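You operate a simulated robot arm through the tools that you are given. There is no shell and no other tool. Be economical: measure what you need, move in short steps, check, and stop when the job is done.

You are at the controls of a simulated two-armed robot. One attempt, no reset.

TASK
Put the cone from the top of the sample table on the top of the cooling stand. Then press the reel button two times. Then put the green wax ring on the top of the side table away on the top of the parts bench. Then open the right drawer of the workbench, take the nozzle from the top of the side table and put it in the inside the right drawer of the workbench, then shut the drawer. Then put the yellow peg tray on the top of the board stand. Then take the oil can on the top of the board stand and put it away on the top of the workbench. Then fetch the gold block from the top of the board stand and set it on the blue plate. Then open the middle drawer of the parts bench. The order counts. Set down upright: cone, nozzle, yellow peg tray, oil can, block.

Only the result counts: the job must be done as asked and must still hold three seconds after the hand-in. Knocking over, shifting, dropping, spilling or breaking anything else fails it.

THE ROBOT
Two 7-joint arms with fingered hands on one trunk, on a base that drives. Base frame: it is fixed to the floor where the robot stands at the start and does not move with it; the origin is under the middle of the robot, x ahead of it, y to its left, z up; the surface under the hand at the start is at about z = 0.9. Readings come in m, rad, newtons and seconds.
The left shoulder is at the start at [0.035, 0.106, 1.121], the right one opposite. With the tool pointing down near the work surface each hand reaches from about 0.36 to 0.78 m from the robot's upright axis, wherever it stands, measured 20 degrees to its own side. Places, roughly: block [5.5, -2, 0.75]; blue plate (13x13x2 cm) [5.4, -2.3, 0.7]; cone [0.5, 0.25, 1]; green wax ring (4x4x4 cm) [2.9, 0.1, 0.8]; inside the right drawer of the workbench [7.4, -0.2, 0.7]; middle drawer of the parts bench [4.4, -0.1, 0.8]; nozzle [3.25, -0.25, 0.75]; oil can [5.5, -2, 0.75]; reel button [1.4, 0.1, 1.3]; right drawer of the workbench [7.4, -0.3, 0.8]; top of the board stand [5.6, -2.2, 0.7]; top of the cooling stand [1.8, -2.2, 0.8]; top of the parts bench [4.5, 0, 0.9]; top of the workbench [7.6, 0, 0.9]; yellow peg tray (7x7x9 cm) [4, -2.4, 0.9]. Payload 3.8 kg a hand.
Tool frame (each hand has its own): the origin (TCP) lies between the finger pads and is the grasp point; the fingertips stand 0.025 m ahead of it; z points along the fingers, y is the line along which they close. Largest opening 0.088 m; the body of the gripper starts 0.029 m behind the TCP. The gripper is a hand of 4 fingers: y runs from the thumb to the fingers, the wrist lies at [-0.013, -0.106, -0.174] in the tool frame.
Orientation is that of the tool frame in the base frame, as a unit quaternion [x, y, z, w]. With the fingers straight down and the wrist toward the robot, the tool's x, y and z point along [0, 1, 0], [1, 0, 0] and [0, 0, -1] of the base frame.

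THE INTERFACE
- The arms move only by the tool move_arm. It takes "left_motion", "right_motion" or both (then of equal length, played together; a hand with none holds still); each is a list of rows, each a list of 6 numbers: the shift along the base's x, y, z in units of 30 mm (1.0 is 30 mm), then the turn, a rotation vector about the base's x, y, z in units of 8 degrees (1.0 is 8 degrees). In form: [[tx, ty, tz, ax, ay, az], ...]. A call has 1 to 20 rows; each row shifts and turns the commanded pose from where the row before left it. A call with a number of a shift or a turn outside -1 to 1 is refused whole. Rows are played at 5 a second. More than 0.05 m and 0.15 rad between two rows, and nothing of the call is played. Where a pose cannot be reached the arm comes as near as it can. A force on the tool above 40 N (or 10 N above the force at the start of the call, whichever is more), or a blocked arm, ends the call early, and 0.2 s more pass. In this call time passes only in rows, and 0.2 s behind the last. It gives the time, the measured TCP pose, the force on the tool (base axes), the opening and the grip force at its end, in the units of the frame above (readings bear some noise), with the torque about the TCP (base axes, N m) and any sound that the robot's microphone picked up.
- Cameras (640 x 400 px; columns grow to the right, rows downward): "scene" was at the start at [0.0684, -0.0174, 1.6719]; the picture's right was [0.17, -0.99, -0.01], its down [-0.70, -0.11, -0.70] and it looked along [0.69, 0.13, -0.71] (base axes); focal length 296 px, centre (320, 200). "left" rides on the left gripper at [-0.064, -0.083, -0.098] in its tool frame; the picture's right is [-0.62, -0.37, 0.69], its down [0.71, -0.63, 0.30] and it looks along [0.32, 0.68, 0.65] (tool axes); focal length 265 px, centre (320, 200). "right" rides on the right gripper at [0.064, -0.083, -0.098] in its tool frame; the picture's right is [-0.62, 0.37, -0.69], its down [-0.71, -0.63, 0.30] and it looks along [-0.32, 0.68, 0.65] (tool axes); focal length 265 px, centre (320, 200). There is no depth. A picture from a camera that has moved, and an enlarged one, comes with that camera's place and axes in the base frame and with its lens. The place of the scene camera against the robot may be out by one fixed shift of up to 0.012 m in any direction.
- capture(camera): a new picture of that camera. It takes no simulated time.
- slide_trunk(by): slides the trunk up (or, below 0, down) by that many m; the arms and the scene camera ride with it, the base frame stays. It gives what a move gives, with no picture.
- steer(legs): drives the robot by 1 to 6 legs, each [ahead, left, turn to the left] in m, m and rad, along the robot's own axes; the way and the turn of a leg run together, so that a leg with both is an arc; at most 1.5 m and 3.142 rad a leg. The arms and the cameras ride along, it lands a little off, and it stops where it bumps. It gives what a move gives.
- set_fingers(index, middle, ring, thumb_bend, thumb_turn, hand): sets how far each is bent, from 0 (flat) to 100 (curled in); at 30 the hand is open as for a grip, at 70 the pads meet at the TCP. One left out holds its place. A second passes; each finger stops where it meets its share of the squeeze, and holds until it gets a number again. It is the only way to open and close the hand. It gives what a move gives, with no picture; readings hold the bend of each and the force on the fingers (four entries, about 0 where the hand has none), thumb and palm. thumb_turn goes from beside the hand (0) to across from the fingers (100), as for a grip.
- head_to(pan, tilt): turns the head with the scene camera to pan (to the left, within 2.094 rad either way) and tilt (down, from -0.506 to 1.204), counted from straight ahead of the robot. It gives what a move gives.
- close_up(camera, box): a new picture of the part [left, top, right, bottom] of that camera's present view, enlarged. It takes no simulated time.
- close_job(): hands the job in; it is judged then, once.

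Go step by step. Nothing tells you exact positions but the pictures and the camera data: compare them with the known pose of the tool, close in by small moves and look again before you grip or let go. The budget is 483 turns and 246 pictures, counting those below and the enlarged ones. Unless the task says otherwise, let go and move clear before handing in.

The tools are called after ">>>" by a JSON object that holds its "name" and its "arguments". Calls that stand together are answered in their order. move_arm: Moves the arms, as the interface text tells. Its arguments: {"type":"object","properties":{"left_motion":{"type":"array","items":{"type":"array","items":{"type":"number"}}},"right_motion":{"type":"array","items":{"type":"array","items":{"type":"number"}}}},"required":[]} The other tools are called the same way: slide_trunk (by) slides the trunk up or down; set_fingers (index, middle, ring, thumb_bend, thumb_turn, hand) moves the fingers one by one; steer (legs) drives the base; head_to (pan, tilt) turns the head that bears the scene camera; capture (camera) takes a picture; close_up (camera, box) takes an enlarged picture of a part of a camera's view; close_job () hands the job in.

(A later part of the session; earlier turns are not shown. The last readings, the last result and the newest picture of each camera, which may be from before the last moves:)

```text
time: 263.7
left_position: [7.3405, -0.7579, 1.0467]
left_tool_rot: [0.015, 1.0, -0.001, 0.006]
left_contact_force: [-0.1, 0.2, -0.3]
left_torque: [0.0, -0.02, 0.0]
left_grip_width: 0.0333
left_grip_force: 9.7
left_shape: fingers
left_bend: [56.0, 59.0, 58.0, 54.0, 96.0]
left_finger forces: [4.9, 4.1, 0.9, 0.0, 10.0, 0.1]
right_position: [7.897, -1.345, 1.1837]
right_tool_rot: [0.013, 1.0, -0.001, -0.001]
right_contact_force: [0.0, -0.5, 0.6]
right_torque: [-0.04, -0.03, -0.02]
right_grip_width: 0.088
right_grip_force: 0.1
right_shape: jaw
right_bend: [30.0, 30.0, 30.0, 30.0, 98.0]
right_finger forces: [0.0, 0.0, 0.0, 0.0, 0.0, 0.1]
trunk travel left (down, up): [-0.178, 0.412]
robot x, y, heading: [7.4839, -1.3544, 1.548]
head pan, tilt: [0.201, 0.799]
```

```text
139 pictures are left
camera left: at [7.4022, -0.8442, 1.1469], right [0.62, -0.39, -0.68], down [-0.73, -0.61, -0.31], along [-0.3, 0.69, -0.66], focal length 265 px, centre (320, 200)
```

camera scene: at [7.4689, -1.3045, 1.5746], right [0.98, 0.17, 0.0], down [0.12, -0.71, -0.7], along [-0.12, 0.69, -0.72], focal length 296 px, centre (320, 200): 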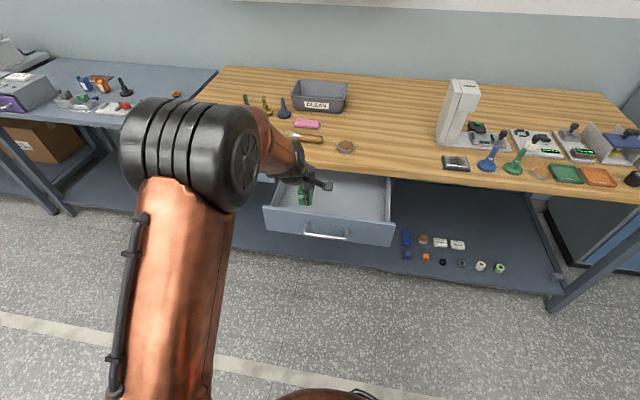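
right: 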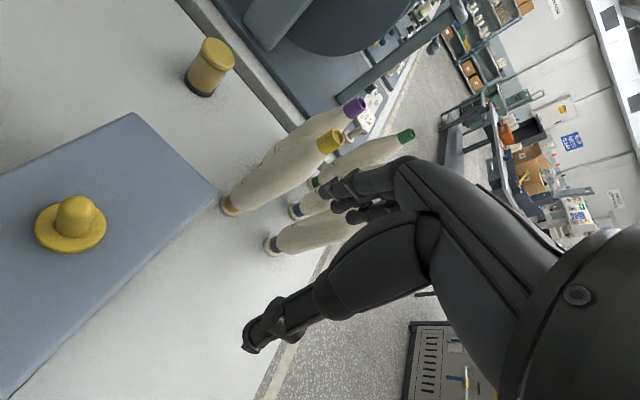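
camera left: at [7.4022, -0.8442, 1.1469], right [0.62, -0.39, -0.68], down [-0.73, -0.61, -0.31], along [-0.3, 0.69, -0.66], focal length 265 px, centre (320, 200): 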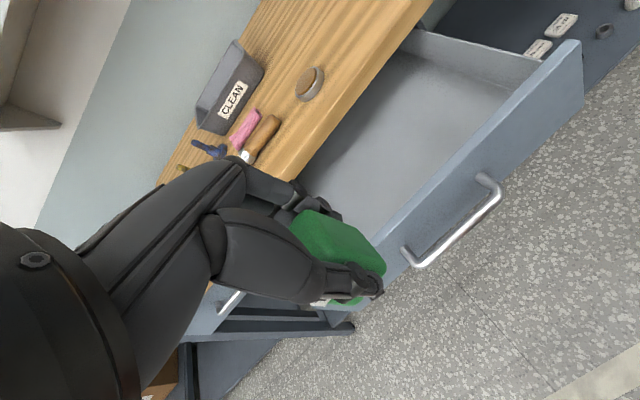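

The drawer's open zone spans roughly y -0.64 to -0.50. I drive 0.13 m closer, keeping the hand high.

>>> {"name": "steer", "arguments": {"legs": [[0.13, -0.05, 0.023]]}}

>>> {"name": "capture", "arguments": {"camera": "scene"}}

>>> {"name": "capture", "arguments": {"camera": "left"}}

```text
time: 265.0
left_position: [7.3813, -0.6302, 1.0476]
left_tool_rot: [0.004, 1.0, -0.002, 0.006]
left_contact_force: [0.0, 0.1, -0.2]
left_torque: [-0.01, -0.03, -0.01]
left_grip_width: 0.0335
left_grip_force: 9.6
left_shape: fingers
left_bend: [56.0, 59.0, 58.0, 54.0, 96.0]
left_finger forces: [5.0, 4.1, 1.0, 0.0, 10.0, 0.1]
right_position: [7.9487, -1.2054, 1.1837]
right_tool_rot: [0.003, 1.0, -0.001, -0.001]
right_contact_force: [0.4, 0.8, 0.1]
right_torque: [0.0, -0.01, 0.0]
right_grip_width: 0.0877
right_grip_force: 0.2
right_shape: jaw
right_bend: [30.0, 30.0, 30.0, 30.0, 98.0]
right_finger forces: [0.0, 0.0, 0.0, 0.0, 0.0, 0.0]
trunk travel left (down, up): [-0.178, 0.412]
robot x, y, heading: [7.5347, -1.2258, 1.565]
head pan, tilt: [0.201, 0.799]
```

```text
138 pictures are left
camera scene: at [7.5202, -1.1728, 1.5745], right [0.98, 0.2, 0.0], down [0.14, -0.7, -0.7], along [-0.14, 0.68, -0.72], focal length 296 px, centre (320, 200)
```

scene: 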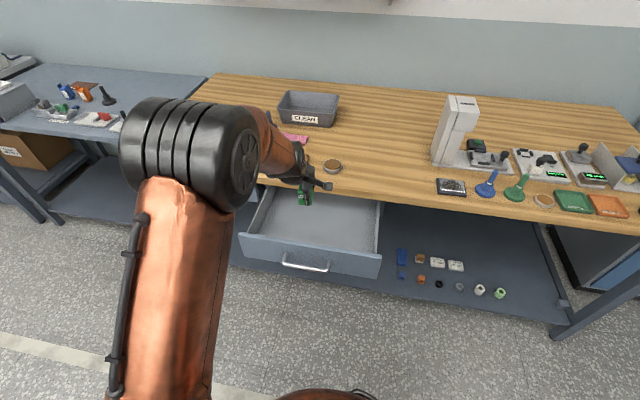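

```text
137 pictures are left
camera left: at [7.4433, -0.7148, 1.1463], right [0.63, -0.38, -0.68], down [-0.72, -0.63, -0.31], along [-0.31, 0.68, -0.66], focal length 265 px, centre (320, 200)
```

left: 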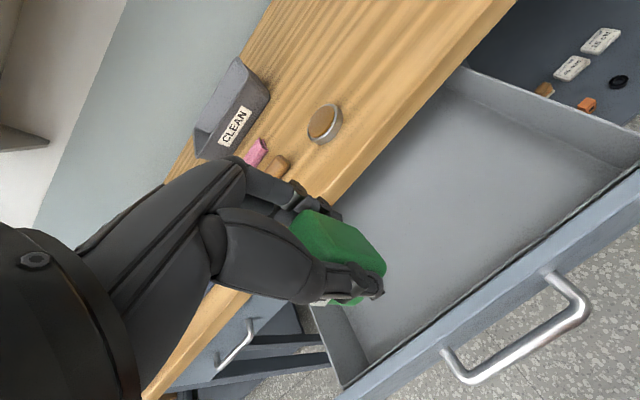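

Accessible drawer zone is y -0.65 to -0.46. I go to y = -0.565 and lower in steps.

>>> {"name": "move_arm", "arguments": {"left_motion": [[0, 0.8, 0, 0, 0, 0], [0, 0.8, 0, 0, 0, 0], [0, 0.55, 0, 0, 0, 0], [0, 0, -0.9, 0, 0, 0], [0, 0, -0.9, 0, 0, 0], [0, 0, -0.9, 0, 0, 0], [0, 0, -0.9, 0, 0, 0], [0, 0, -0.9, 0, 0, 0], [0, 0, -0.9, 0, 0, 0]]}}

>>> {"name": "capture", "arguments": {"camera": "scene"}}

>>> {"name": "capture", "arguments": {"camera": "left"}}

```text
time: 267.0
left_position: [7.3788, -0.5662, 0.8859]
left_tool_rot: [0.004, 1.0, -0.001, 0.007]
left_contact_force: [0.3, 0.1, -0.2]
left_torque: [0.02, -0.02, 0.01]
left_grip_width: 0.0335
left_grip_force: 10.0
left_shape: fingers
left_bend: [56.0, 59.0, 58.0, 54.0, 96.0]
left_finger forces: [5.0, 4.0, 1.0, 0.1, 9.9, 0.0]
right_position: [7.9487, -1.207, 1.182]
right_tool_rot: [0.003, 1.0, 0.0, -0.001]
right_contact_force: [0.0, 0.2, 0.1]
right_torque: [0.0, 0.02, 0.02]
right_grip_width: 0.0877
right_grip_force: 0.0
right_shape: jaw
right_bend: [30.0, 30.0, 30.0, 30.0, 98.0]
right_finger forces: [0.1, 0.0, 0.1, 0.1, 0.0, 0.1]
trunk travel left (down, up): [-0.178, 0.412]
robot x, y, heading: [7.5366, -1.2257, 1.57]
head pan, tilt: [0.201, 0.799]
```

```text
136 pictures are left
camera scene: at [7.5192, -1.1744, 1.5745], right [0.98, 0.2, 0.0], down [0.14, -0.7, -0.7], along [-0.14, 0.68, -0.72], focal length 296 px, centre (320, 200)
```

scene: 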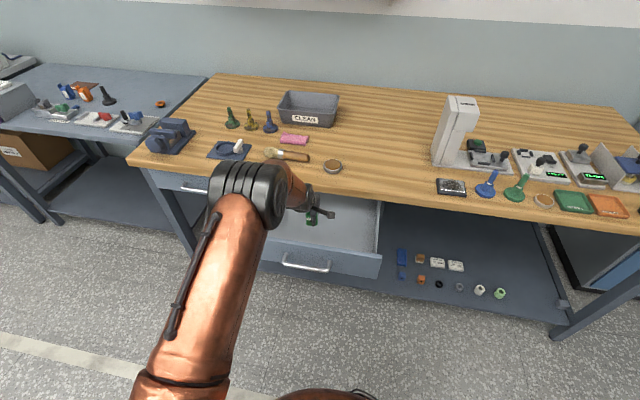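

```text
135 pictures are left
camera left: at [7.4425, -0.6507, 0.9848], right [0.63, -0.37, -0.68], down [-0.71, -0.63, -0.31], along [-0.31, 0.68, -0.66], focal length 265 px, centre (320, 200)
```

left: 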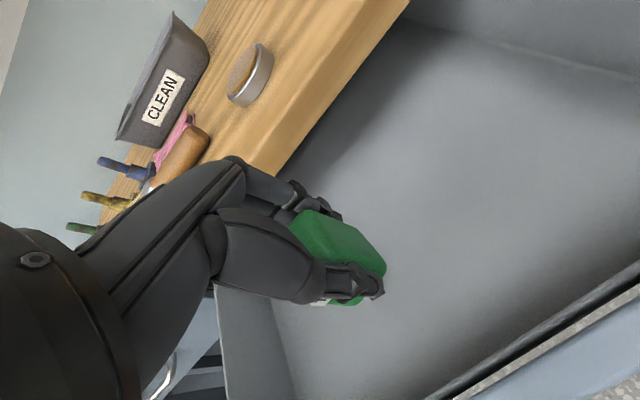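

Clear on all sides. I lower further.

>>> {"name": "move_arm", "arguments": {"left_motion": [[0, 0, -0.7, 0, 0, 0], [0, 0, -0.7, 0, 0, 0], [0, 0, -0.5, 0, 0, 0]]}}

>>> {"name": "capture", "arguments": {"camera": "left"}}

>>> {"name": "capture", "arguments": {"camera": "scene"}}

```text
time: 267.8
left_position: [7.3788, -0.566, 0.8288]
left_tool_rot: [0.003, 1.0, -0.001, 0.006]
left_contact_force: [0.3, 0.4, 0.6]
left_torque: [0.04, 0.01, 0.02]
left_grip_width: 0.0333
left_grip_force: 9.5
left_shape: fingers
left_bend: [56.0, 59.0, 58.0, 54.0, 96.0]
left_finger forces: [4.9, 4.1, 0.9, 0.0, 9.9, 0.1]
right_position: [7.9488, -1.2073, 1.1825]
right_tool_rot: [0.003, 1.0, 0.0, -0.001]
right_contact_force: [-0.9, -1.1, 0.5]
right_torque: [-0.02, 0.01, -0.03]
right_grip_width: 0.0876
right_grip_force: 0.0
right_shape: jaw
right_bend: [30.0, 30.0, 30.0, 30.0, 98.0]
right_finger forces: [0.0, 0.0, 0.0, 0.1, 0.1, 0.0]
trunk travel left (down, up): [-0.178, 0.412]
robot x, y, heading: [7.5361, -1.2191, 1.567]
head pan, tilt: [0.201, 0.799]
```

```text
134 pictures are left
camera left: at [7.4423, -0.6507, 0.9281], right [0.63, -0.37, -0.68], down [-0.72, -0.62, -0.31], along [-0.31, 0.69, -0.66], focal length 265 px, centre (320, 200)
```

left: 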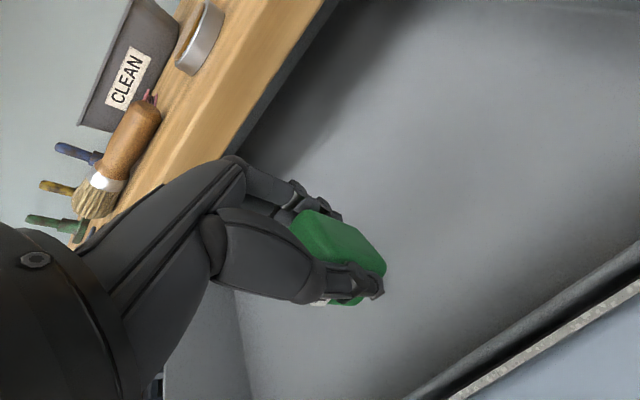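

```text
133 pictures are left
camera scene: at [7.5192, -1.1745, 1.5745], right [0.98, 0.2, 0.0], down [0.14, -0.7, -0.7], along [-0.14, 0.68, -0.72], focal length 296 px, centre (320, 200)
```

scene: 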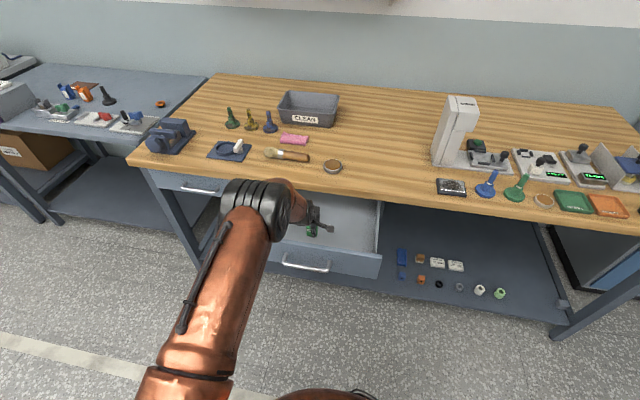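

The elbow comes near the drawer front, so I raise the trunk 0.12 m and then lower the hand with the elbow higher.

>>> {"name": "slide_trunk", "arguments": {"by": 0.12}}

>>> {"name": "move_arm", "arguments": {"left_motion": [[0, 0, -0.9, 0, 0, 0], [0, 0, -0.9, 0, 0, 0], [0, 0, -0.9, 0, 0, 0], [0, 0, -0.9, 0, 0, 0], [0, 0, -0.6, 0, 0, 0], [0, 0, -0.3, 0, 0, 0], [0, 0, -0.3, 0, 0, 0], [0, 0, -0.2, 0, 0, 0]]}}

>>> {"name": "capture", "arguments": {"camera": "left"}}

>>> {"name": "capture", "arguments": {"camera": "scene"}}

```text
time: 269.3
left_position: [7.3804, -0.5662, 0.9474]
left_tool_rot: [0.003, 1.0, -0.001, 0.006]
left_contact_force: [-0.3, 0.7, -1.3]
left_torque: [0.0, -0.02, -0.02]
left_grip_width: 0.0333
left_grip_force: 9.7
left_shape: fingers
left_bend: [56.0, 59.0, 58.0, 54.0, 96.0]
left_finger forces: [4.9, 4.0, 0.9, 0.0, 9.8, 0.0]
right_position: [7.9475, -1.2073, 1.3029]
right_tool_rot: [0.002, 1.0, 0.0, -0.001]
right_contact_force: [-0.8, 0.2, 0.1]
right_torque: [0.0, 0.01, -0.03]
right_grip_width: 0.0875
right_grip_force: 0.0
right_shape: jaw
right_bend: [30.0, 30.0, 30.0, 30.0, 98.0]
right_finger forces: [0.0, 0.0, 0.0, 0.0, 0.0, 0.0]
trunk travel left (down, up): [-0.298, 0.292]
robot x, y, heading: [7.5375, -1.2247, 1.567]
head pan, tilt: [0.201, 0.799]
```

```text
time: 271.1
left_position: [7.3789, -0.5667, 0.7987]
left_tool_rot: [0.005, 1.0, -0.001, 0.006]
left_contact_force: [0.2, -0.1, -1.8]
left_torque: [0.01, -0.01, -0.01]
left_grip_width: 0.0332
left_grip_force: 10.2
left_shape: fingers
left_bend: [56.0, 59.0, 58.0, 54.0, 96.0]
left_finger forces: [4.8, 3.9, 0.9, 0.0, 9.8, 0.0]
right_position: [7.9482, -1.2062, 1.3025]
right_tool_rot: [0.002, 1.0, 0.0, -0.002]
right_contact_force: [-0.5, -0.5, -0.7]
right_torque: [-0.01, 0.02, 0.02]
right_grip_width: 0.0878
right_grip_force: 0.0
right_shape: jaw
right_bend: [30.0, 30.0, 30.0, 30.0, 98.0]
right_finger forces: [0.0, 0.1, 0.0, 0.1, 0.0, 0.1]
trunk travel left (down, up): [-0.298, 0.292]
robot x, y, heading: [7.5358, -1.2228, 1.565]
head pan, tilt: [0.201, 0.799]
```

```text
132 pictures are left
camera left: at [7.4426, -0.6508, 0.8977], right [0.63, -0.38, -0.68], down [-0.72, -0.63, -0.31], along [-0.31, 0.68, -0.66], focal length 265 px, centre (320, 200)
```

left: 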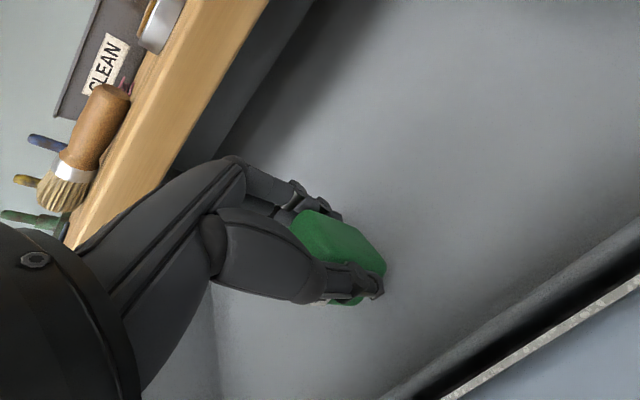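

```text
131 pictures are left
camera scene: at [7.5194, -1.1748, 1.6946], right [0.98, 0.2, 0.0], down [0.14, -0.7, -0.7], along [-0.14, 0.68, -0.72], focal length 296 px, centre (320, 200)
```

scene: 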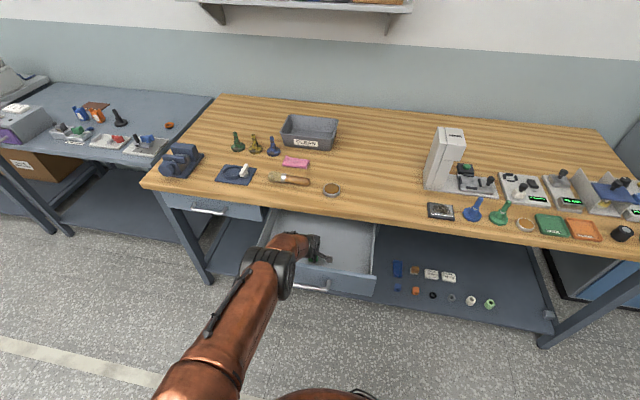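

>>> {"name": "move_arm", "arguments": {"left_motion": [[0, 0, -0.25, 0, 0, 0], [0, 0, -0.2, 0, 0, 0], [0, 0, -0.15, 0, 0, 0]]}}

>>> {"name": "close_up", "arguments": {"camera": "left", "box": [220, 150, 460, 350]}}

```text
time: 271.9
left_position: [7.3792, -0.5658, 0.7811]
left_tool_rot: [0.003, 1.0, -0.001, 0.006]
left_contact_force: [-0.1, 0.3, -1.4]
left_torque: [0.02, -0.01, 0.01]
left_grip_width: 0.0332
left_grip_force: 9.4
left_shape: fingers
left_bend: [56.0, 59.0, 58.0, 54.0, 96.0]
left_finger forces: [5.0, 4.0, 0.9, 0.0, 9.6, 0.0]
right_position: [7.9488, -1.2083, 1.3024]
right_tool_rot: [0.002, 1.0, 0.0, -0.001]
right_contact_force: [-0.5, -0.2, 0.1]
right_torque: [-0.02, -0.01, -0.01]
right_grip_width: 0.0881
right_grip_force: 0.0
right_shape: jaw
right_bend: [30.0, 30.0, 30.0, 30.0, 98.0]
right_finger forces: [0.0, 0.1, 0.1, 0.1, 0.0, 0.1]
trunk travel left (down, up): [-0.298, 0.292]
robot x, y, heading: [7.533, -1.2255, 1.565]
head pan, tilt: [0.201, 0.799]
```

```text
2.00 times, centred on (340, 250) of left
camera zoom: at [7.4421, -0.6507, 0.8803], right [0.63, -0.37, -0.68], down [-0.72, -0.63, -0.31], along [-0.31, 0.69, -0.66], focal length 531 px, centre (280, 100)
```

zoom: 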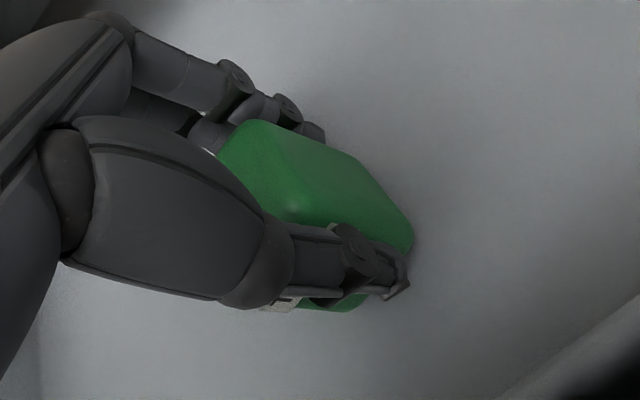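

>>> {"name": "move_arm", "arguments": {"left_motion": [[0, 0, -0.15, 0, 0, 0], [0, 0, -0.15, 0, 0, 0], [0, 0, -0.12, 0, 0, 0], [0, 0, -0.12, 0, 0, 0]]}}

```text
time: 272.9
left_position: [7.3797, -0.5699, 0.7701]
left_tool_rot: [0.004, 1.0, -0.001, 0.006]
left_contact_force: [-0.5, 0.4, 7.1]
left_torque: [0.13, 0.03, 0.0]
left_grip_width: 0.0313
left_grip_force: 8.9
left_shape: fingers
left_bend: [57.0, 59.0, 59.0, 56.0, 96.0]
left_finger forces: [4.9, 4.3, 0.5, 0.0, 8.9, 0.0]
left hand out of reach, approached as far as the arm can: row 3, 4
right_position: [7.9478, -1.208, 1.3024]
right_tool_rot: [0.003, 1.0, 0.001, -0.001]
right_contact_force: [-0.3, -0.7, -0.8]
right_torque: [0.0, 0.0, 0.0]
right_grip_width: 0.0878
right_grip_force: 0.0
right_shape: jaw
right_bend: [30.0, 30.0, 30.0, 30.0, 98.0]
right_finger forces: [0.0, 0.1, 0.1, 0.0, 0.1, 0.1]
trunk travel left (down, up): [-0.298, 0.292]
robot x, y, heading: [7.5378, -1.2244, 1.564]
head pan, tilt: [0.201, 0.799]
```

Floor touched with 7 N. I relieve and open the hand just enough.

>>> {"name": "move_arm", "arguments": {"left_motion": [[0, 0, 0.15, 0, 0, 0]]}}

>>> {"name": "set_fingers", "arguments": {"hand": "left", "index": 46, "middle": 46, "ring": 46, "thumb_bend": 44}}

>>> {"name": "close_up", "arguments": {"camera": "left", "box": [220, 150, 460, 350]}}

```text
time: 273.3
left_position: [7.3769, -0.5711, 0.7708]
left_tool_rot: [0.001, 1.0, -0.004, 0.004]
left_contact_force: [0.5, -0.5, 2.4]
left_torque: [0.02, -0.01, -0.03]
left_grip_width: 0.0313
left_grip_force: 8.6
left_shape: fingers
left_bend: [57.0, 59.0, 59.0, 56.0, 96.0]
left_finger forces: [4.5, 3.5, 0.4, 0.0, 8.9, 0.0]
left hand out of reach, approached as far as the arm can: row 1
right_position: [7.948, -1.2072, 1.3035]
right_tool_rot: [0.002, 1.0, 0.0, 0.0]
right_contact_force: [0.9, -0.1, -0.9]
right_torque: [0.01, 0.02, -0.03]
right_grip_width: 0.0878
right_grip_force: 0.1
right_shape: jaw
right_bend: [30.0, 30.0, 30.0, 30.0, 98.0]
right_finger forces: [0.0, 0.0, 0.1, 0.0, 0.0, 0.0]
trunk travel left (down, up): [-0.298, 0.292]
robot x, y, heading: [7.532, -1.2254, 1.567]
head pan, tilt: [0.201, 0.799]
```

```text
time: 274.3
left_position: [7.3766, -0.5695, 0.7724]
left_tool_rot: [0.0, 1.0, -0.003, 0.004]
left_contact_force: [0.2, 0.0, 0.3]
left_torque: [0.0, 0.03, -0.01]
left_grip_width: 0.0521
left_grip_force: 0.1
left_shape: fingers
left_bend: [46.0, 46.0, 46.0, 44.0, 97.0]
left_finger forces: [0.0, 0.1, 0.0, 0.0, 0.1, 0.0]
right_position: [7.9482, -1.2075, 1.3027]
right_tool_rot: [0.003, 1.0, 0.0, -0.001]
right_contact_force: [-0.5, -0.8, -0.4]
right_torque: [-0.01, 0.0, 0.0]
right_grip_width: 0.0878
right_grip_force: 0.1
right_shape: jaw
right_bend: [30.0, 30.0, 30.0, 30.0, 98.0]
right_finger forces: [0.1, 0.0, 0.0, 0.1, 0.1, 0.0]
trunk travel left (down, up): [-0.298, 0.292]
robot x, y, heading: [7.5367, -1.2244, 1.568]
head pan, tilt: [0.201, 0.799]
```

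```text
2.00 times, centred on (340, 250) of left
camera zoom: at [7.4403, -0.6531, 0.8711], right [0.62, -0.37, -0.69], down [-0.71, -0.63, -0.31], along [-0.32, 0.68, -0.66], focal length 531 px, centre (280, 100)
```

zoom: 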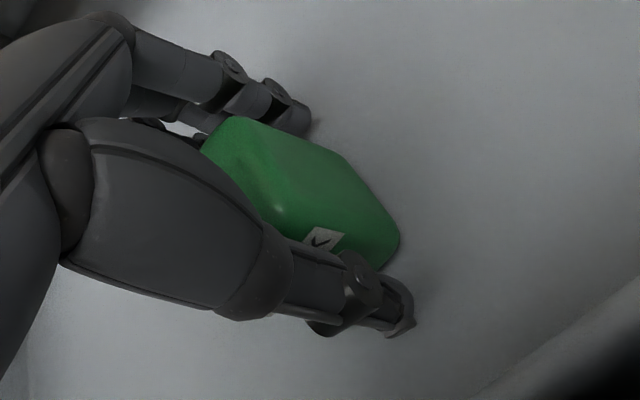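

Released and upright. I raise the hand out of the drawer.

>>> {"name": "move_arm", "arguments": {"left_motion": [[0, 0, 0.4, 0, 0, 0], [0, 0, 0.6, 0, 0, 0], [0, 0, 0.9, 0, 0, 0], [0, 0, 0.9, 0, 0, 0], [0, 0, 0.9, 0, 0, 0], [0, 0, 0.9, 0, 0, 0], [0, 0, 0.9, 0, 0, 0], [0, 0, 0.9, 0, 0, 0], [0, 0, 0.9, 0, 0, 0]]}}

>>> {"name": "capture", "arguments": {"camera": "left"}}

>>> {"name": "capture", "arguments": {"camera": "scene"}}

```text
time: 276.3
left_position: [7.3792, -0.5695, 0.993]
left_tool_rot: [0.003, 1.0, -0.001, 0.007]
left_contact_force: [-0.4, 0.1, -0.5]
left_torque: [0.02, 0.01, 0.01]
left_grip_width: 0.0522
left_grip_force: 0.1
left_shape: fingers
left_bend: [46.0, 46.0, 46.0, 44.0, 97.0]
left_finger forces: [0.0, 0.1, 0.1, 0.0, 0.0, 0.1]
right_position: [7.9485, -1.2082, 1.3015]
right_tool_rot: [0.002, 1.0, 0.0, -0.001]
right_contact_force: [-0.6, -0.5, 0.1]
right_torque: [-0.01, 0.03, 0.0]
right_grip_width: 0.0877
right_grip_force: 0.1
right_shape: jaw
right_bend: [30.0, 30.0, 30.0, 30.0, 98.0]
right_finger forces: [0.0, 0.0, 0.0, 0.0, 0.1, 0.0]
trunk travel left (down, up): [-0.298, 0.292]
robot x, y, heading: [7.5376, -1.221, 1.569]
head pan, tilt: [0.201, 0.799]
```

```text
128 pictures are left
camera left: at [7.4426, -0.6541, 1.0929], right [0.63, -0.38, -0.68], down [-0.72, -0.62, -0.31], along [-0.31, 0.69, -0.66], focal length 265 px, centre (320, 200)
```

left: 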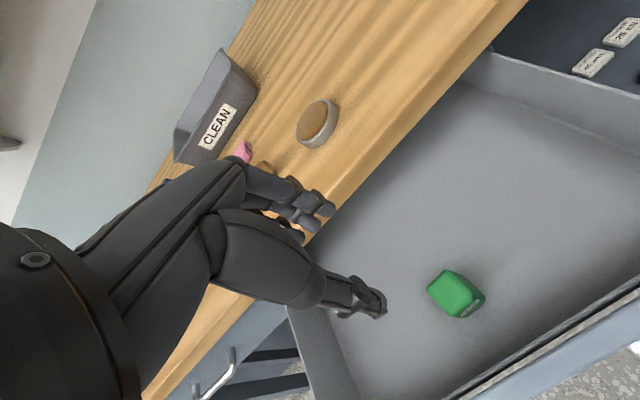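

```text
127 pictures are left
camera scene: at [7.5196, -1.1755, 1.6946], right [0.98, 0.2, 0.0], down [0.14, -0.7, -0.7], along [-0.14, 0.68, -0.72], focal length 296 px, centre (320, 200)
```

scene: 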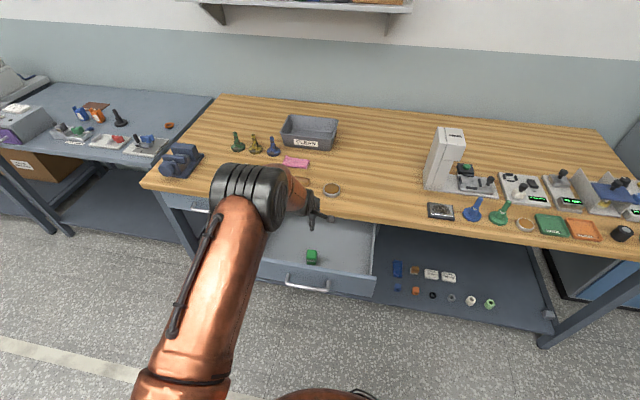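

The nozzle stands upright in the drawer. I back off, turn the hand forward as a fist and get ready to push the drawer shut.

>>> {"name": "steer", "arguments": {"legs": [[-0.36, 0, 0]]}}

>>> {"name": "slide_trunk", "arguments": {"by": -0.1}}

>>> {"name": "set_fingers", "arguments": {"hand": "left", "index": 85, "middle": 85, "ring": 85, "thumb_bend": 60}}

>>> {"name": "move_arm", "arguments": {"left_motion": [[0, 0, 0, 0.92, 0, 0], [0, 0, 0, 0.92, 0, 0], [0, 0, 0, 0.92, 0, 0], [0, 0, 0, 0.92, 0, 0], [0, 0, 0, 0.92, 0, 0], [0, 0, 0, 0.92, 0, 0], [0, 0, 0, 0.92, 0, 0], [0, 0, 0, 0.92, 0, 0], [0, 0, 0, 0.92, 0, 0], [0, 0, 0, 0.92, 0, 0], [0, 0, 0, 0.92, 0, 0]]}}

>>> {"name": "slide_trunk", "arguments": {"by": -0.1}}

>>> {"name": "capture", "arguments": {"camera": "scene"}}

>>> {"name": "capture", "arguments": {"camera": "left"}}

```text
time: 278.6
left_position: [7.3774, -0.9299, 0.994]
left_tool_rot: [0.003, 1.0, -0.001, 0.007]
left_contact_force: [0.2, -0.7, 0.0]
left_torque: [0.01, 0.01, 0.01]
left_grip_width: 0.0521
left_grip_force: 0.0
left_shape: fingers
left_bend: [46.0, 46.0, 46.0, 44.0, 97.0]
left_finger forces: [0.0, 0.0, 0.0, 0.0, 0.0, 0.1]
right_position: [7.9471, -1.5682, 1.3021]
right_tool_rot: [0.002, 1.0, -0.001, -0.001]
right_contact_force: [-0.2, -0.1, 0.2]
right_torque: [0.02, 0.0, 0.0]
right_grip_width: 0.0877
right_grip_force: 0.0
right_shape: jaw
right_bend: [30.0, 30.0, 30.0, 30.0, 98.0]
right_finger forces: [0.0, 0.0, 0.1, 0.0, 0.0, 0.0]
trunk travel left (down, up): [-0.298, 0.292]
robot x, y, heading: [7.5334, -1.5839, 1.566]
head pan, tilt: [0.201, 0.799]
```

```text
time: 279.9
left_position: [7.3777, -0.9297, 0.892]
left_tool_rot: [0.004, 1.0, -0.001, 0.005]
left_contact_force: [1.0, -0.1, -0.3]
left_torque: [0.0, 0.0, 0.01]
left_grip_width: 0.0521
left_grip_force: 0.0
left_shape: fingers
left_bend: [46.0, 46.0, 46.0, 44.0, 97.0]
left_finger forces: [0.0, 0.1, 0.0, 0.1, 0.0, 0.0]
right_position: [7.9476, -1.5677, 1.2023]
right_tool_rot: [0.001, 1.0, 0.001, -0.001]
right_contact_force: [-0.6, -0.1, -0.3]
right_torque: [0.02, 0.0, -0.02]
right_grip_width: 0.0874
right_grip_force: 0.1
right_shape: jaw
right_bend: [30.0, 30.0, 30.0, 30.0, 98.0]
right_finger forces: [0.0, 0.1, 0.0, 0.0, 0.1, 0.0]
trunk travel left (down, up): [-0.198, 0.392]
robot x, y, heading: [7.5338, -1.5841, 1.566]
head pan, tilt: [0.201, 0.799]
```

```text
time: 280.9
left_position: [7.3787, -0.9305, 0.8936]
left_tool_rot: [0.003, 1.0, -0.001, 0.006]
left_contact_force: [0.4, 0.7, -0.6]
left_torque: [0.03, 0.03, 0.02]
left_grip_width: 0.011
left_grip_force: 0.0
left_shape: fingers
left_bend: [84.0, 85.0, 85.0, 59.0, 97.0]
left_finger forces: [0.0, 0.0, 0.0, 0.1, 0.1, 0.0]
right_position: [7.9474, -1.5674, 1.2027]
right_tool_rot: [0.002, 1.0, 0.0, -0.001]
right_contact_force: [-0.1, -0.9, -0.4]
right_torque: [0.0, 0.05, 0.0]
right_grip_width: 0.0876
right_grip_force: 0.1
right_shape: jaw
right_bend: [30.0, 30.0, 30.0, 30.0, 98.0]
right_finger forces: [0.1, 0.1, 0.0, 0.1, 0.1, 0.0]
trunk travel left (down, up): [-0.198, 0.392]
robot x, y, heading: [7.5306, -1.5857, 1.566]
head pan, tilt: [0.201, 0.799]
```

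```text
time: 283.3
left_position: [7.3779, -0.9302, 0.8937]
left_tool_rot: [0.007, 0.761, 0.648, 0.003]
left_contact_force: [0.1, -0.2, 1.1]
left_torque: [0.04, 0.01, -0.01]
left_grip_width: 0.0116
left_grip_force: 0.1
left_shape: fingers
left_bend: [85.0, 85.0, 85.0, 59.0, 97.0]
left_finger forces: [0.0, 0.0, 0.0, 0.0, 0.1, 0.0]
right_position: [7.9464, -1.5669, 1.2023]
right_tool_rot: [0.001, 1.0, 0.0, -0.001]
right_contact_force: [0.0, -0.7, 0.8]
right_torque: [0.01, 0.0, -0.01]
right_grip_width: 0.0877
right_grip_force: 0.0
right_shape: jaw
right_bend: [30.0, 30.0, 30.0, 30.0, 98.0]
right_finger forces: [0.0, 0.1, 0.0, 0.0, 0.0, 0.1]
trunk travel left (down, up): [-0.198, 0.392]
robot x, y, heading: [7.5365, -1.5842, 1.573]
head pan, tilt: [0.201, 0.799]
```

```text
time: 284.7
left_position: [7.3773, -0.9296, 0.794]
left_tool_rot: [0.006, 0.761, 0.649, 0.002]
left_contact_force: [0.0, 0.1, 0.5]
left_torque: [-0.01, 0.01, -0.03]
left_grip_width: 0.0116
left_grip_force: 0.1
left_shape: fingers
left_bend: [85.0, 85.0, 85.0, 59.0, 97.0]
left_finger forces: [0.0, 0.0, 0.1, 0.0, 0.0, 0.0]
right_position: [7.9472, -1.5674, 1.1023]
right_tool_rot: [0.002, 1.0, 0.0, -0.001]
right_contact_force: [-0.1, -0.3, -0.5]
right_torque: [0.0, -0.03, -0.05]
right_grip_width: 0.0875
right_grip_force: 0.1
right_shape: jaw
right_bend: [30.0, 30.0, 30.0, 30.0, 98.0]
right_finger forces: [0.0, 0.0, 0.0, 0.1, 0.0, 0.0]
trunk travel left (down, up): [-0.098, 0.492]
robot x, y, heading: [7.5346, -1.5823, 1.564]
head pan, tilt: [0.201, 0.799]
```

```text
126 pictures are left
camera scene: at [7.5182, -1.5357, 1.4947], right [0.98, 0.2, 0.0], down [0.14, -0.7, -0.7], along [-0.14, 0.68, -0.72], focal length 296 px, centre (320, 200)
```

scene: 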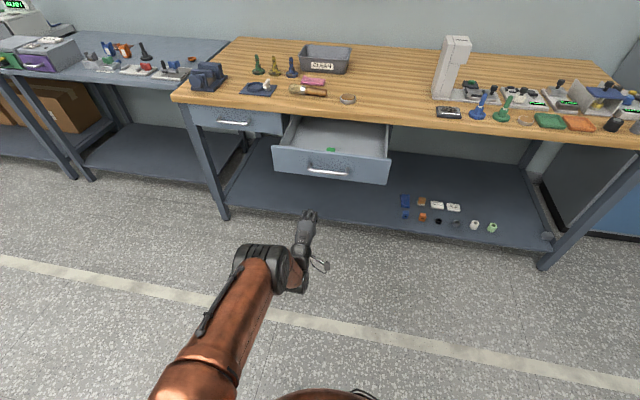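

```text
125 pictures are left
camera left: at [7.4406, -1.0417, 0.7267], right [0.63, 0.62, -0.48], down [-0.71, 0.21, -0.67], along [-0.31, 0.76, 0.57], focal length 265 px, centre (320, 200)
```

left: 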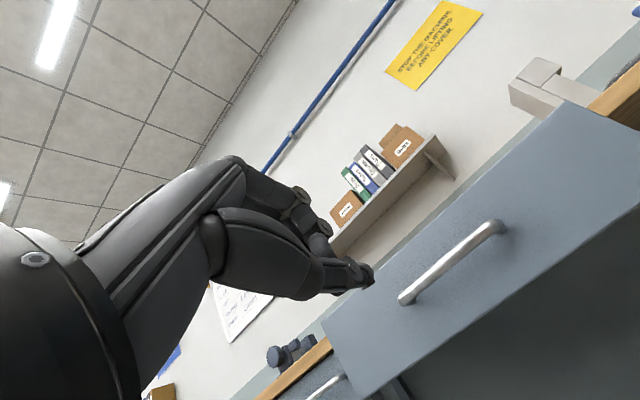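

I draw the fist back a little, drive up close, then push with the arm.

>>> {"name": "move_arm", "arguments": {"left_motion": [[0, -0.8, 0, 0, 0, 0], [0, -0.8, 0, 0, 0, 0], [0, -0.8, 0, 0, 0, 0], [0, -0.8, -0.1, 0, 0, 0], [0, -0.8, -0.1, 0, 0, 0], [0, -0.8, -0.1, 0, 0, 0], [0, -0.8, -0.1, 0, 0, 0]]}}

>>> {"name": "steer", "arguments": {"legs": [[0.35, 0, 0]]}}

>>> {"name": "capture", "arguments": {"camera": "scene"}}

>>> {"name": "capture", "arguments": {"camera": "left"}}

```text
time: 286.3
left_position: [7.3777, -1.0978, 0.7817]
left_tool_rot: [0.007, 0.761, 0.648, 0.003]
left_contact_force: [0.2, 0.4, 0.5]
left_torque: [-0.02, -0.01, 0.0]
left_grip_width: 0.0116
left_grip_force: 0.0
left_shape: fingers
left_bend: [85.0, 85.0, 85.0, 58.0, 97.0]
left_finger forces: [0.0, 0.1, 0.0, 0.1, 0.0, 0.0]
right_position: [7.9468, -1.5675, 1.1032]
right_tool_rot: [0.001, 1.0, -0.001, -0.001]
right_contact_force: [-0.2, 0.0, -0.5]
right_torque: [-0.02, 0.01, -0.01]
right_grip_width: 0.0877
right_grip_force: 0.1
right_shape: jaw
right_bend: [30.0, 30.0, 30.0, 30.0, 98.0]
right_finger forces: [0.0, 0.0, 0.0, 0.0, 0.0, 0.0]
trunk travel left (down, up): [-0.098, 0.492]
robot x, y, heading: [7.5302, -1.583, 1.569]
head pan, tilt: [0.201, 0.799]
```

```text
time: 288.5
left_position: [7.3793, -0.7466, 0.7801]
left_tool_rot: [0.008, 0.761, 0.648, 0.004]
left_contact_force: [0.3, -0.6, 0.0]
left_torque: [0.03, -0.03, 0.02]
left_grip_width: 0.0118
left_grip_force: 0.0
left_shape: fingers
left_bend: [85.0, 85.0, 85.0, 58.0, 97.0]
left_finger forces: [0.1, 0.1, 0.0, 0.0, 0.1, 0.1]
right_position: [7.9486, -1.216, 1.1027]
right_tool_rot: [0.002, 1.0, -0.001, -0.002]
right_contact_force: [0.8, 0.1, 0.3]
right_torque: [-0.03, 0.03, -0.01]
right_grip_width: 0.0878
right_grip_force: 0.1
right_shape: jaw
right_bend: [30.0, 30.0, 30.0, 30.0, 98.0]
right_finger forces: [0.1, 0.0, 0.0, 0.0, 0.0, 0.1]
trunk travel left (down, up): [-0.098, 0.492]
robot x, y, heading: [7.5361, -1.2335, 1.569]
head pan, tilt: [0.201, 0.799]
```

```text
124 pictures are left
camera scene: at [7.5193, -1.1831, 1.4945], right [0.98, 0.2, 0.0], down [0.14, -0.7, -0.7], along [-0.14, 0.68, -0.72], focal length 296 px, centre (320, 200)
```

scene: 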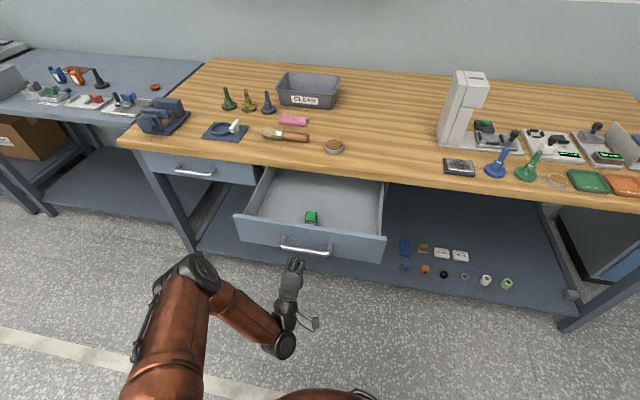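

```text
123 pictures are left
camera left: at [7.4419, -0.8574, 0.7143], right [0.63, 0.62, -0.48], down [-0.71, 0.21, -0.67], along [-0.31, 0.76, 0.57], focal length 265 px, centre (320, 200)
```

left: 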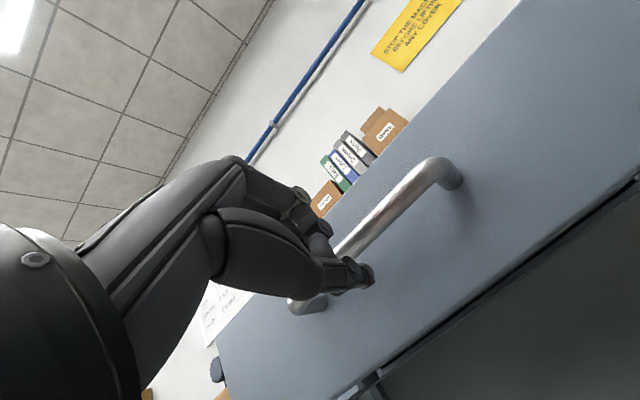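

I push the handle forward gently.

>>> {"name": "move_arm", "arguments": {"left_motion": [[0, 0.45, 0, 0, 0, 0], [0, 0.45, 0, 0, 0, 0], [0, 0.45, 0, 0, 0, 0], [0, 0.45, 0, 0, 0, 0], [0, 0.45, 0, 0, 0, 0], [0, 0.45, 0, 0, 0, 0], [0, 0.45, 0, 0, 0, 0], [0, 0.45, 0, 0, 0, 0]]}}

>>> {"name": "capture", "arguments": {"camera": "scene"}}

```text
time: 290.3
left_position: [7.3794, -0.6367, 0.7813]
left_tool_rot: [0.007, 0.762, 0.648, 0.003]
left_contact_force: [-0.2, -0.6, 0.1]
left_torque: [0.02, 0.02, 0.03]
left_grip_width: 0.0116
left_grip_force: 0.1
left_shape: fingers
left_bend: [85.0, 85.0, 85.0, 58.0, 97.0]
left_finger forces: [0.0, 0.1, 0.0, 0.0, 0.0, 0.0]
right_position: [7.9492, -1.2162, 1.1018]
right_tool_rot: [0.003, 1.0, 0.0, -0.001]
right_contact_force: [0.3, 0.8, -0.5]
right_torque: [0.0, 0.02, -0.01]
right_grip_width: 0.0877
right_grip_force: 0.1
right_shape: jaw
right_bend: [30.0, 30.0, 30.0, 30.0, 98.0]
right_finger forces: [0.1, 0.0, 0.1, 0.0, 0.0, 0.1]
trunk travel left (down, up): [-0.098, 0.492]
robot x, y, heading: [7.5342, -1.2313, 1.564]
head pan, tilt: [0.201, 0.799]
```

```text
122 pictures are left
camera scene: at [7.5194, -1.184, 1.4946], right [0.98, 0.2, 0.0], down [0.14, -0.7, -0.7], along [-0.14, 0.68, -0.72], focal length 296 px, centre (320, 200)
```

scene: 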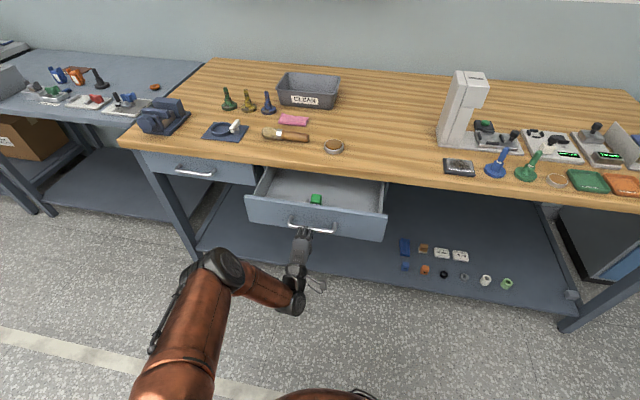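

The drawer is moving in with the nozzle. I push on until it stops.

>>> {"name": "move_arm", "arguments": {"left_motion": [[0, 0.45, 0, 0, 0, 0], [0, 0.45, 0, 0, 0, 0], [0, 0.45, 0, 0, 0, 0], [0, 0.45, 0, 0, 0, 0], [0, 0.45, 0, 0, 0, 0], [0, 0.45, 0, 0, 0, 0], [0, 0.45, 0, 0, 0, 0], [0, 0.45, 0, 0, 0, 0], [0, 0.45, 0, 0, 0, 0], [0, 0.3, 0, 0, 0, 0], [0, 0.3, 0, 0, 0, 0], [0, 0.3, 0, 0, 0, 0], [0, 0.3, 0, 0, 0, 0]]}}

>>> {"name": "capture", "arguments": {"camera": "scene"}}

```text
time: 293.1
left_position: [7.3817, -0.518, 0.7892]
left_tool_rot: [0.007, 0.761, 0.649, 0.002]
left_contact_force: [-0.4, -1.4, -0.1]
left_torque: [-0.01, 0.0, 0.01]
left_grip_width: 0.0115
left_grip_force: 0.1
left_shape: fingers
left_bend: [85.0, 85.0, 85.0, 58.0, 97.0]
left_finger forces: [0.0, 0.7, 0.0, 0.1, 0.0, 0.0]
left hand out of reach, approached as far as the arm can: row 9, 10, 11, 12, 13
right_position: [7.948, -1.2162, 1.1039]
right_tool_rot: [0.002, 1.0, 0.0, -0.001]
right_contact_force: [-0.2, -0.5, 0.0]
right_torque: [-0.05, 0.01, 0.02]
right_grip_width: 0.0874
right_grip_force: 0.1
right_shape: jaw
right_bend: [30.0, 30.0, 30.0, 30.0, 98.0]
right_finger forces: [0.0, 0.0, 0.2, 0.0, 0.0, 0.1]
trunk travel left (down, up): [-0.098, 0.492]
robot x, y, heading: [7.5355, -1.2324, 1.566]
head pan, tilt: [0.201, 0.799]
```

```text
121 pictures are left
camera scene: at [7.5194, -1.1843, 1.4946], right [0.98, 0.2, 0.0], down [0.14, -0.7, -0.7], along [-0.14, 0.68, -0.72], focal length 296 px, centre (320, 200)
```

scene: 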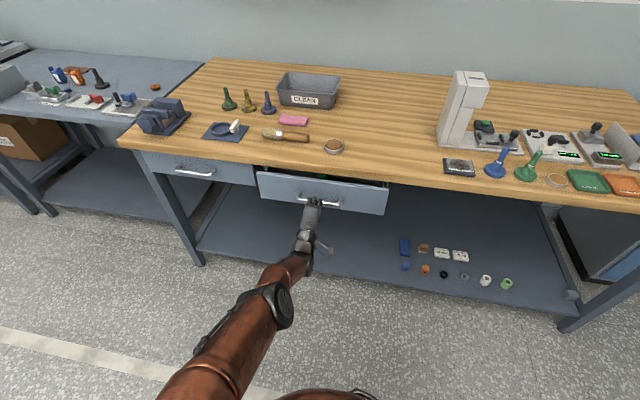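

Nearly shut but the arm is at its reach; I drive forward the rest in small steps.

>>> {"name": "steer", "arguments": {"legs": [[0.035, 0, 0]]}}

>>> {"name": "steer", "arguments": {"legs": [[0.02, 0, 0]]}}

>>> {"name": "close_up", "arguments": {"camera": "scene", "box": [200, 140, 440, 260]}}

```text
time: 294.0
left_position: [7.3813, -0.4824, 0.7871]
left_tool_rot: [0.007, 0.762, 0.648, 0.003]
left_contact_force: [0.9, 0.9, -0.6]
left_torque: [-0.01, 0.03, 0.02]
left_grip_width: 0.0119
left_grip_force: 0.1
left_shape: fingers
left_bend: [85.0, 85.0, 85.0, 58.0, 97.0]
left_finger forces: [0.0, 0.0, 0.0, 0.0, 0.0, 0.0]
right_position: [7.9488, -1.1793, 1.1028]
right_tool_rot: [0.002, 1.0, -0.001, 0.0]
right_contact_force: [-0.2, 0.0, 0.0]
right_torque: [0.0, 0.01, 0.0]
right_grip_width: 0.0878
right_grip_force: 0.0
right_shape: jaw
right_bend: [30.0, 30.0, 30.0, 30.0, 98.0]
right_finger forces: [0.0, 0.0, 0.0, 0.1, 0.0, 0.0]
trunk travel left (down, up): [-0.098, 0.492]
robot x, y, heading: [7.5341, -1.1978, 1.572]
head pan, tilt: [0.201, 0.799]
```

```text
time: 294.8
left_position: [7.3814, -0.4623, 0.7882]
left_tool_rot: [0.006, 0.761, 0.648, 0.002]
left_contact_force: [-0.8, -2.7, 1.1]
left_torque: [0.01, 0.0, 0.02]
left_grip_width: 0.0124
left_grip_force: 1.1
left_shape: fingers
left_bend: [85.0, 86.0, 85.0, 58.0, 97.0]
left_finger forces: [0.0, 2.8, 0.1, 0.0, 0.0, 0.1]
right_position: [7.9487, -1.1601, 1.1017]
right_tool_rot: [0.003, 1.0, -0.001, -0.001]
right_contact_force: [0.5, 0.0, -0.1]
right_torque: [0.03, 0.02, 0.01]
right_grip_width: 0.0877
right_grip_force: 0.2
right_shape: jaw
right_bend: [30.0, 30.0, 30.0, 30.0, 98.0]
right_finger forces: [0.0, 0.0, 0.1, 0.0, 0.0, 0.1]
trunk travel left (down, up): [-0.098, 0.492]
robot x, y, heading: [7.5344, -1.1782, 1.564]
head pan, tilt: [0.201, 0.799]
```

```text
2.67 times, centred on (320, 200) of scene
camera zoom: at [7.5198, -1.1285, 1.4946], right [0.98, 0.2, 0.0], down [0.14, -0.7, -0.7], along [-0.14, 0.68, -0.72], focal length 790 px, centre (320, 200)
```

zoom: 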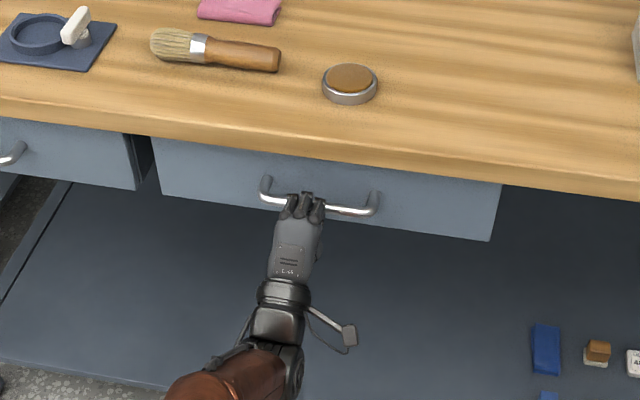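

It looks flush with its neighbour. One more small push to be sure it is home.

>>> {"name": "steer", "arguments": {"legs": [[0.012, 0, 0]]}}

>>> {"name": "close_up", "arguments": {"camera": "scene", "box": [140, 140, 440, 260]}}

```text
time: 295.6
left_position: [7.3814, -0.4569, 0.7948]
left_tool_rot: [0.008, 0.753, 0.657, 0.003]
left_contact_force: [1.2, -15.8, 8.2]
left_torque: [-0.11, -0.02, 0.01]
left_grip_width: 0.0159
left_grip_force: 11.3
left_shape: fingers
left_bend: [86.0, 86.0, 85.0, 58.0, 97.0]
left_finger forces: [14.9, 7.5, 0.0, 0.0, 0.1, 0.0]
right_position: [7.9495, -1.153, 1.1026]
right_tool_rot: [0.002, 1.0, 0.001, -0.002]
right_contact_force: [0.3, -1.0, -0.1]
right_torque: [-0.01, -0.01, -0.03]
right_grip_width: 0.0876
right_grip_force: 0.0
right_shape: jaw
right_bend: [30.0, 30.0, 30.0, 30.0, 98.0]
right_finger forces: [0.1, 0.0, 0.0, 0.0, 0.0, 0.0]
trunk travel left (down, up): [-0.098, 0.492]
robot x, y, heading: [7.5348, -1.1674, 1.566]
head pan, tilt: [0.201, 0.799]
stopped in leg 1: the force on the tool passed its limit at 48 N (the readings are from after the stop); the commanded pose is now the measured one
```

```text
2.13 times, centred on (290, 200) of scene
camera zoom: at [7.5198, -1.1223, 1.4947], right [0.98, 0.2, 0.0], down [0.14, -0.7, -0.7], along [-0.14, 0.69, -0.72], focal length 632 px, centre (384, 200)
```

zoom: 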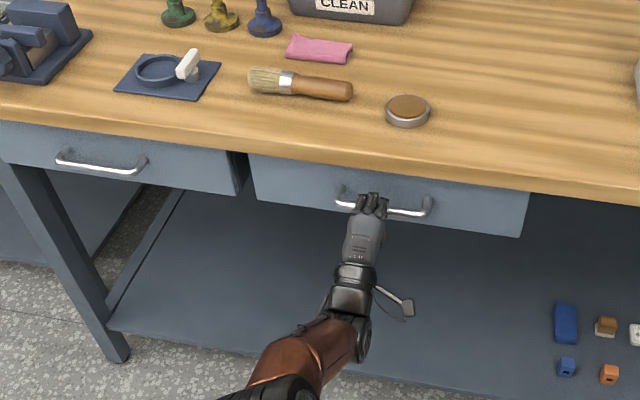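

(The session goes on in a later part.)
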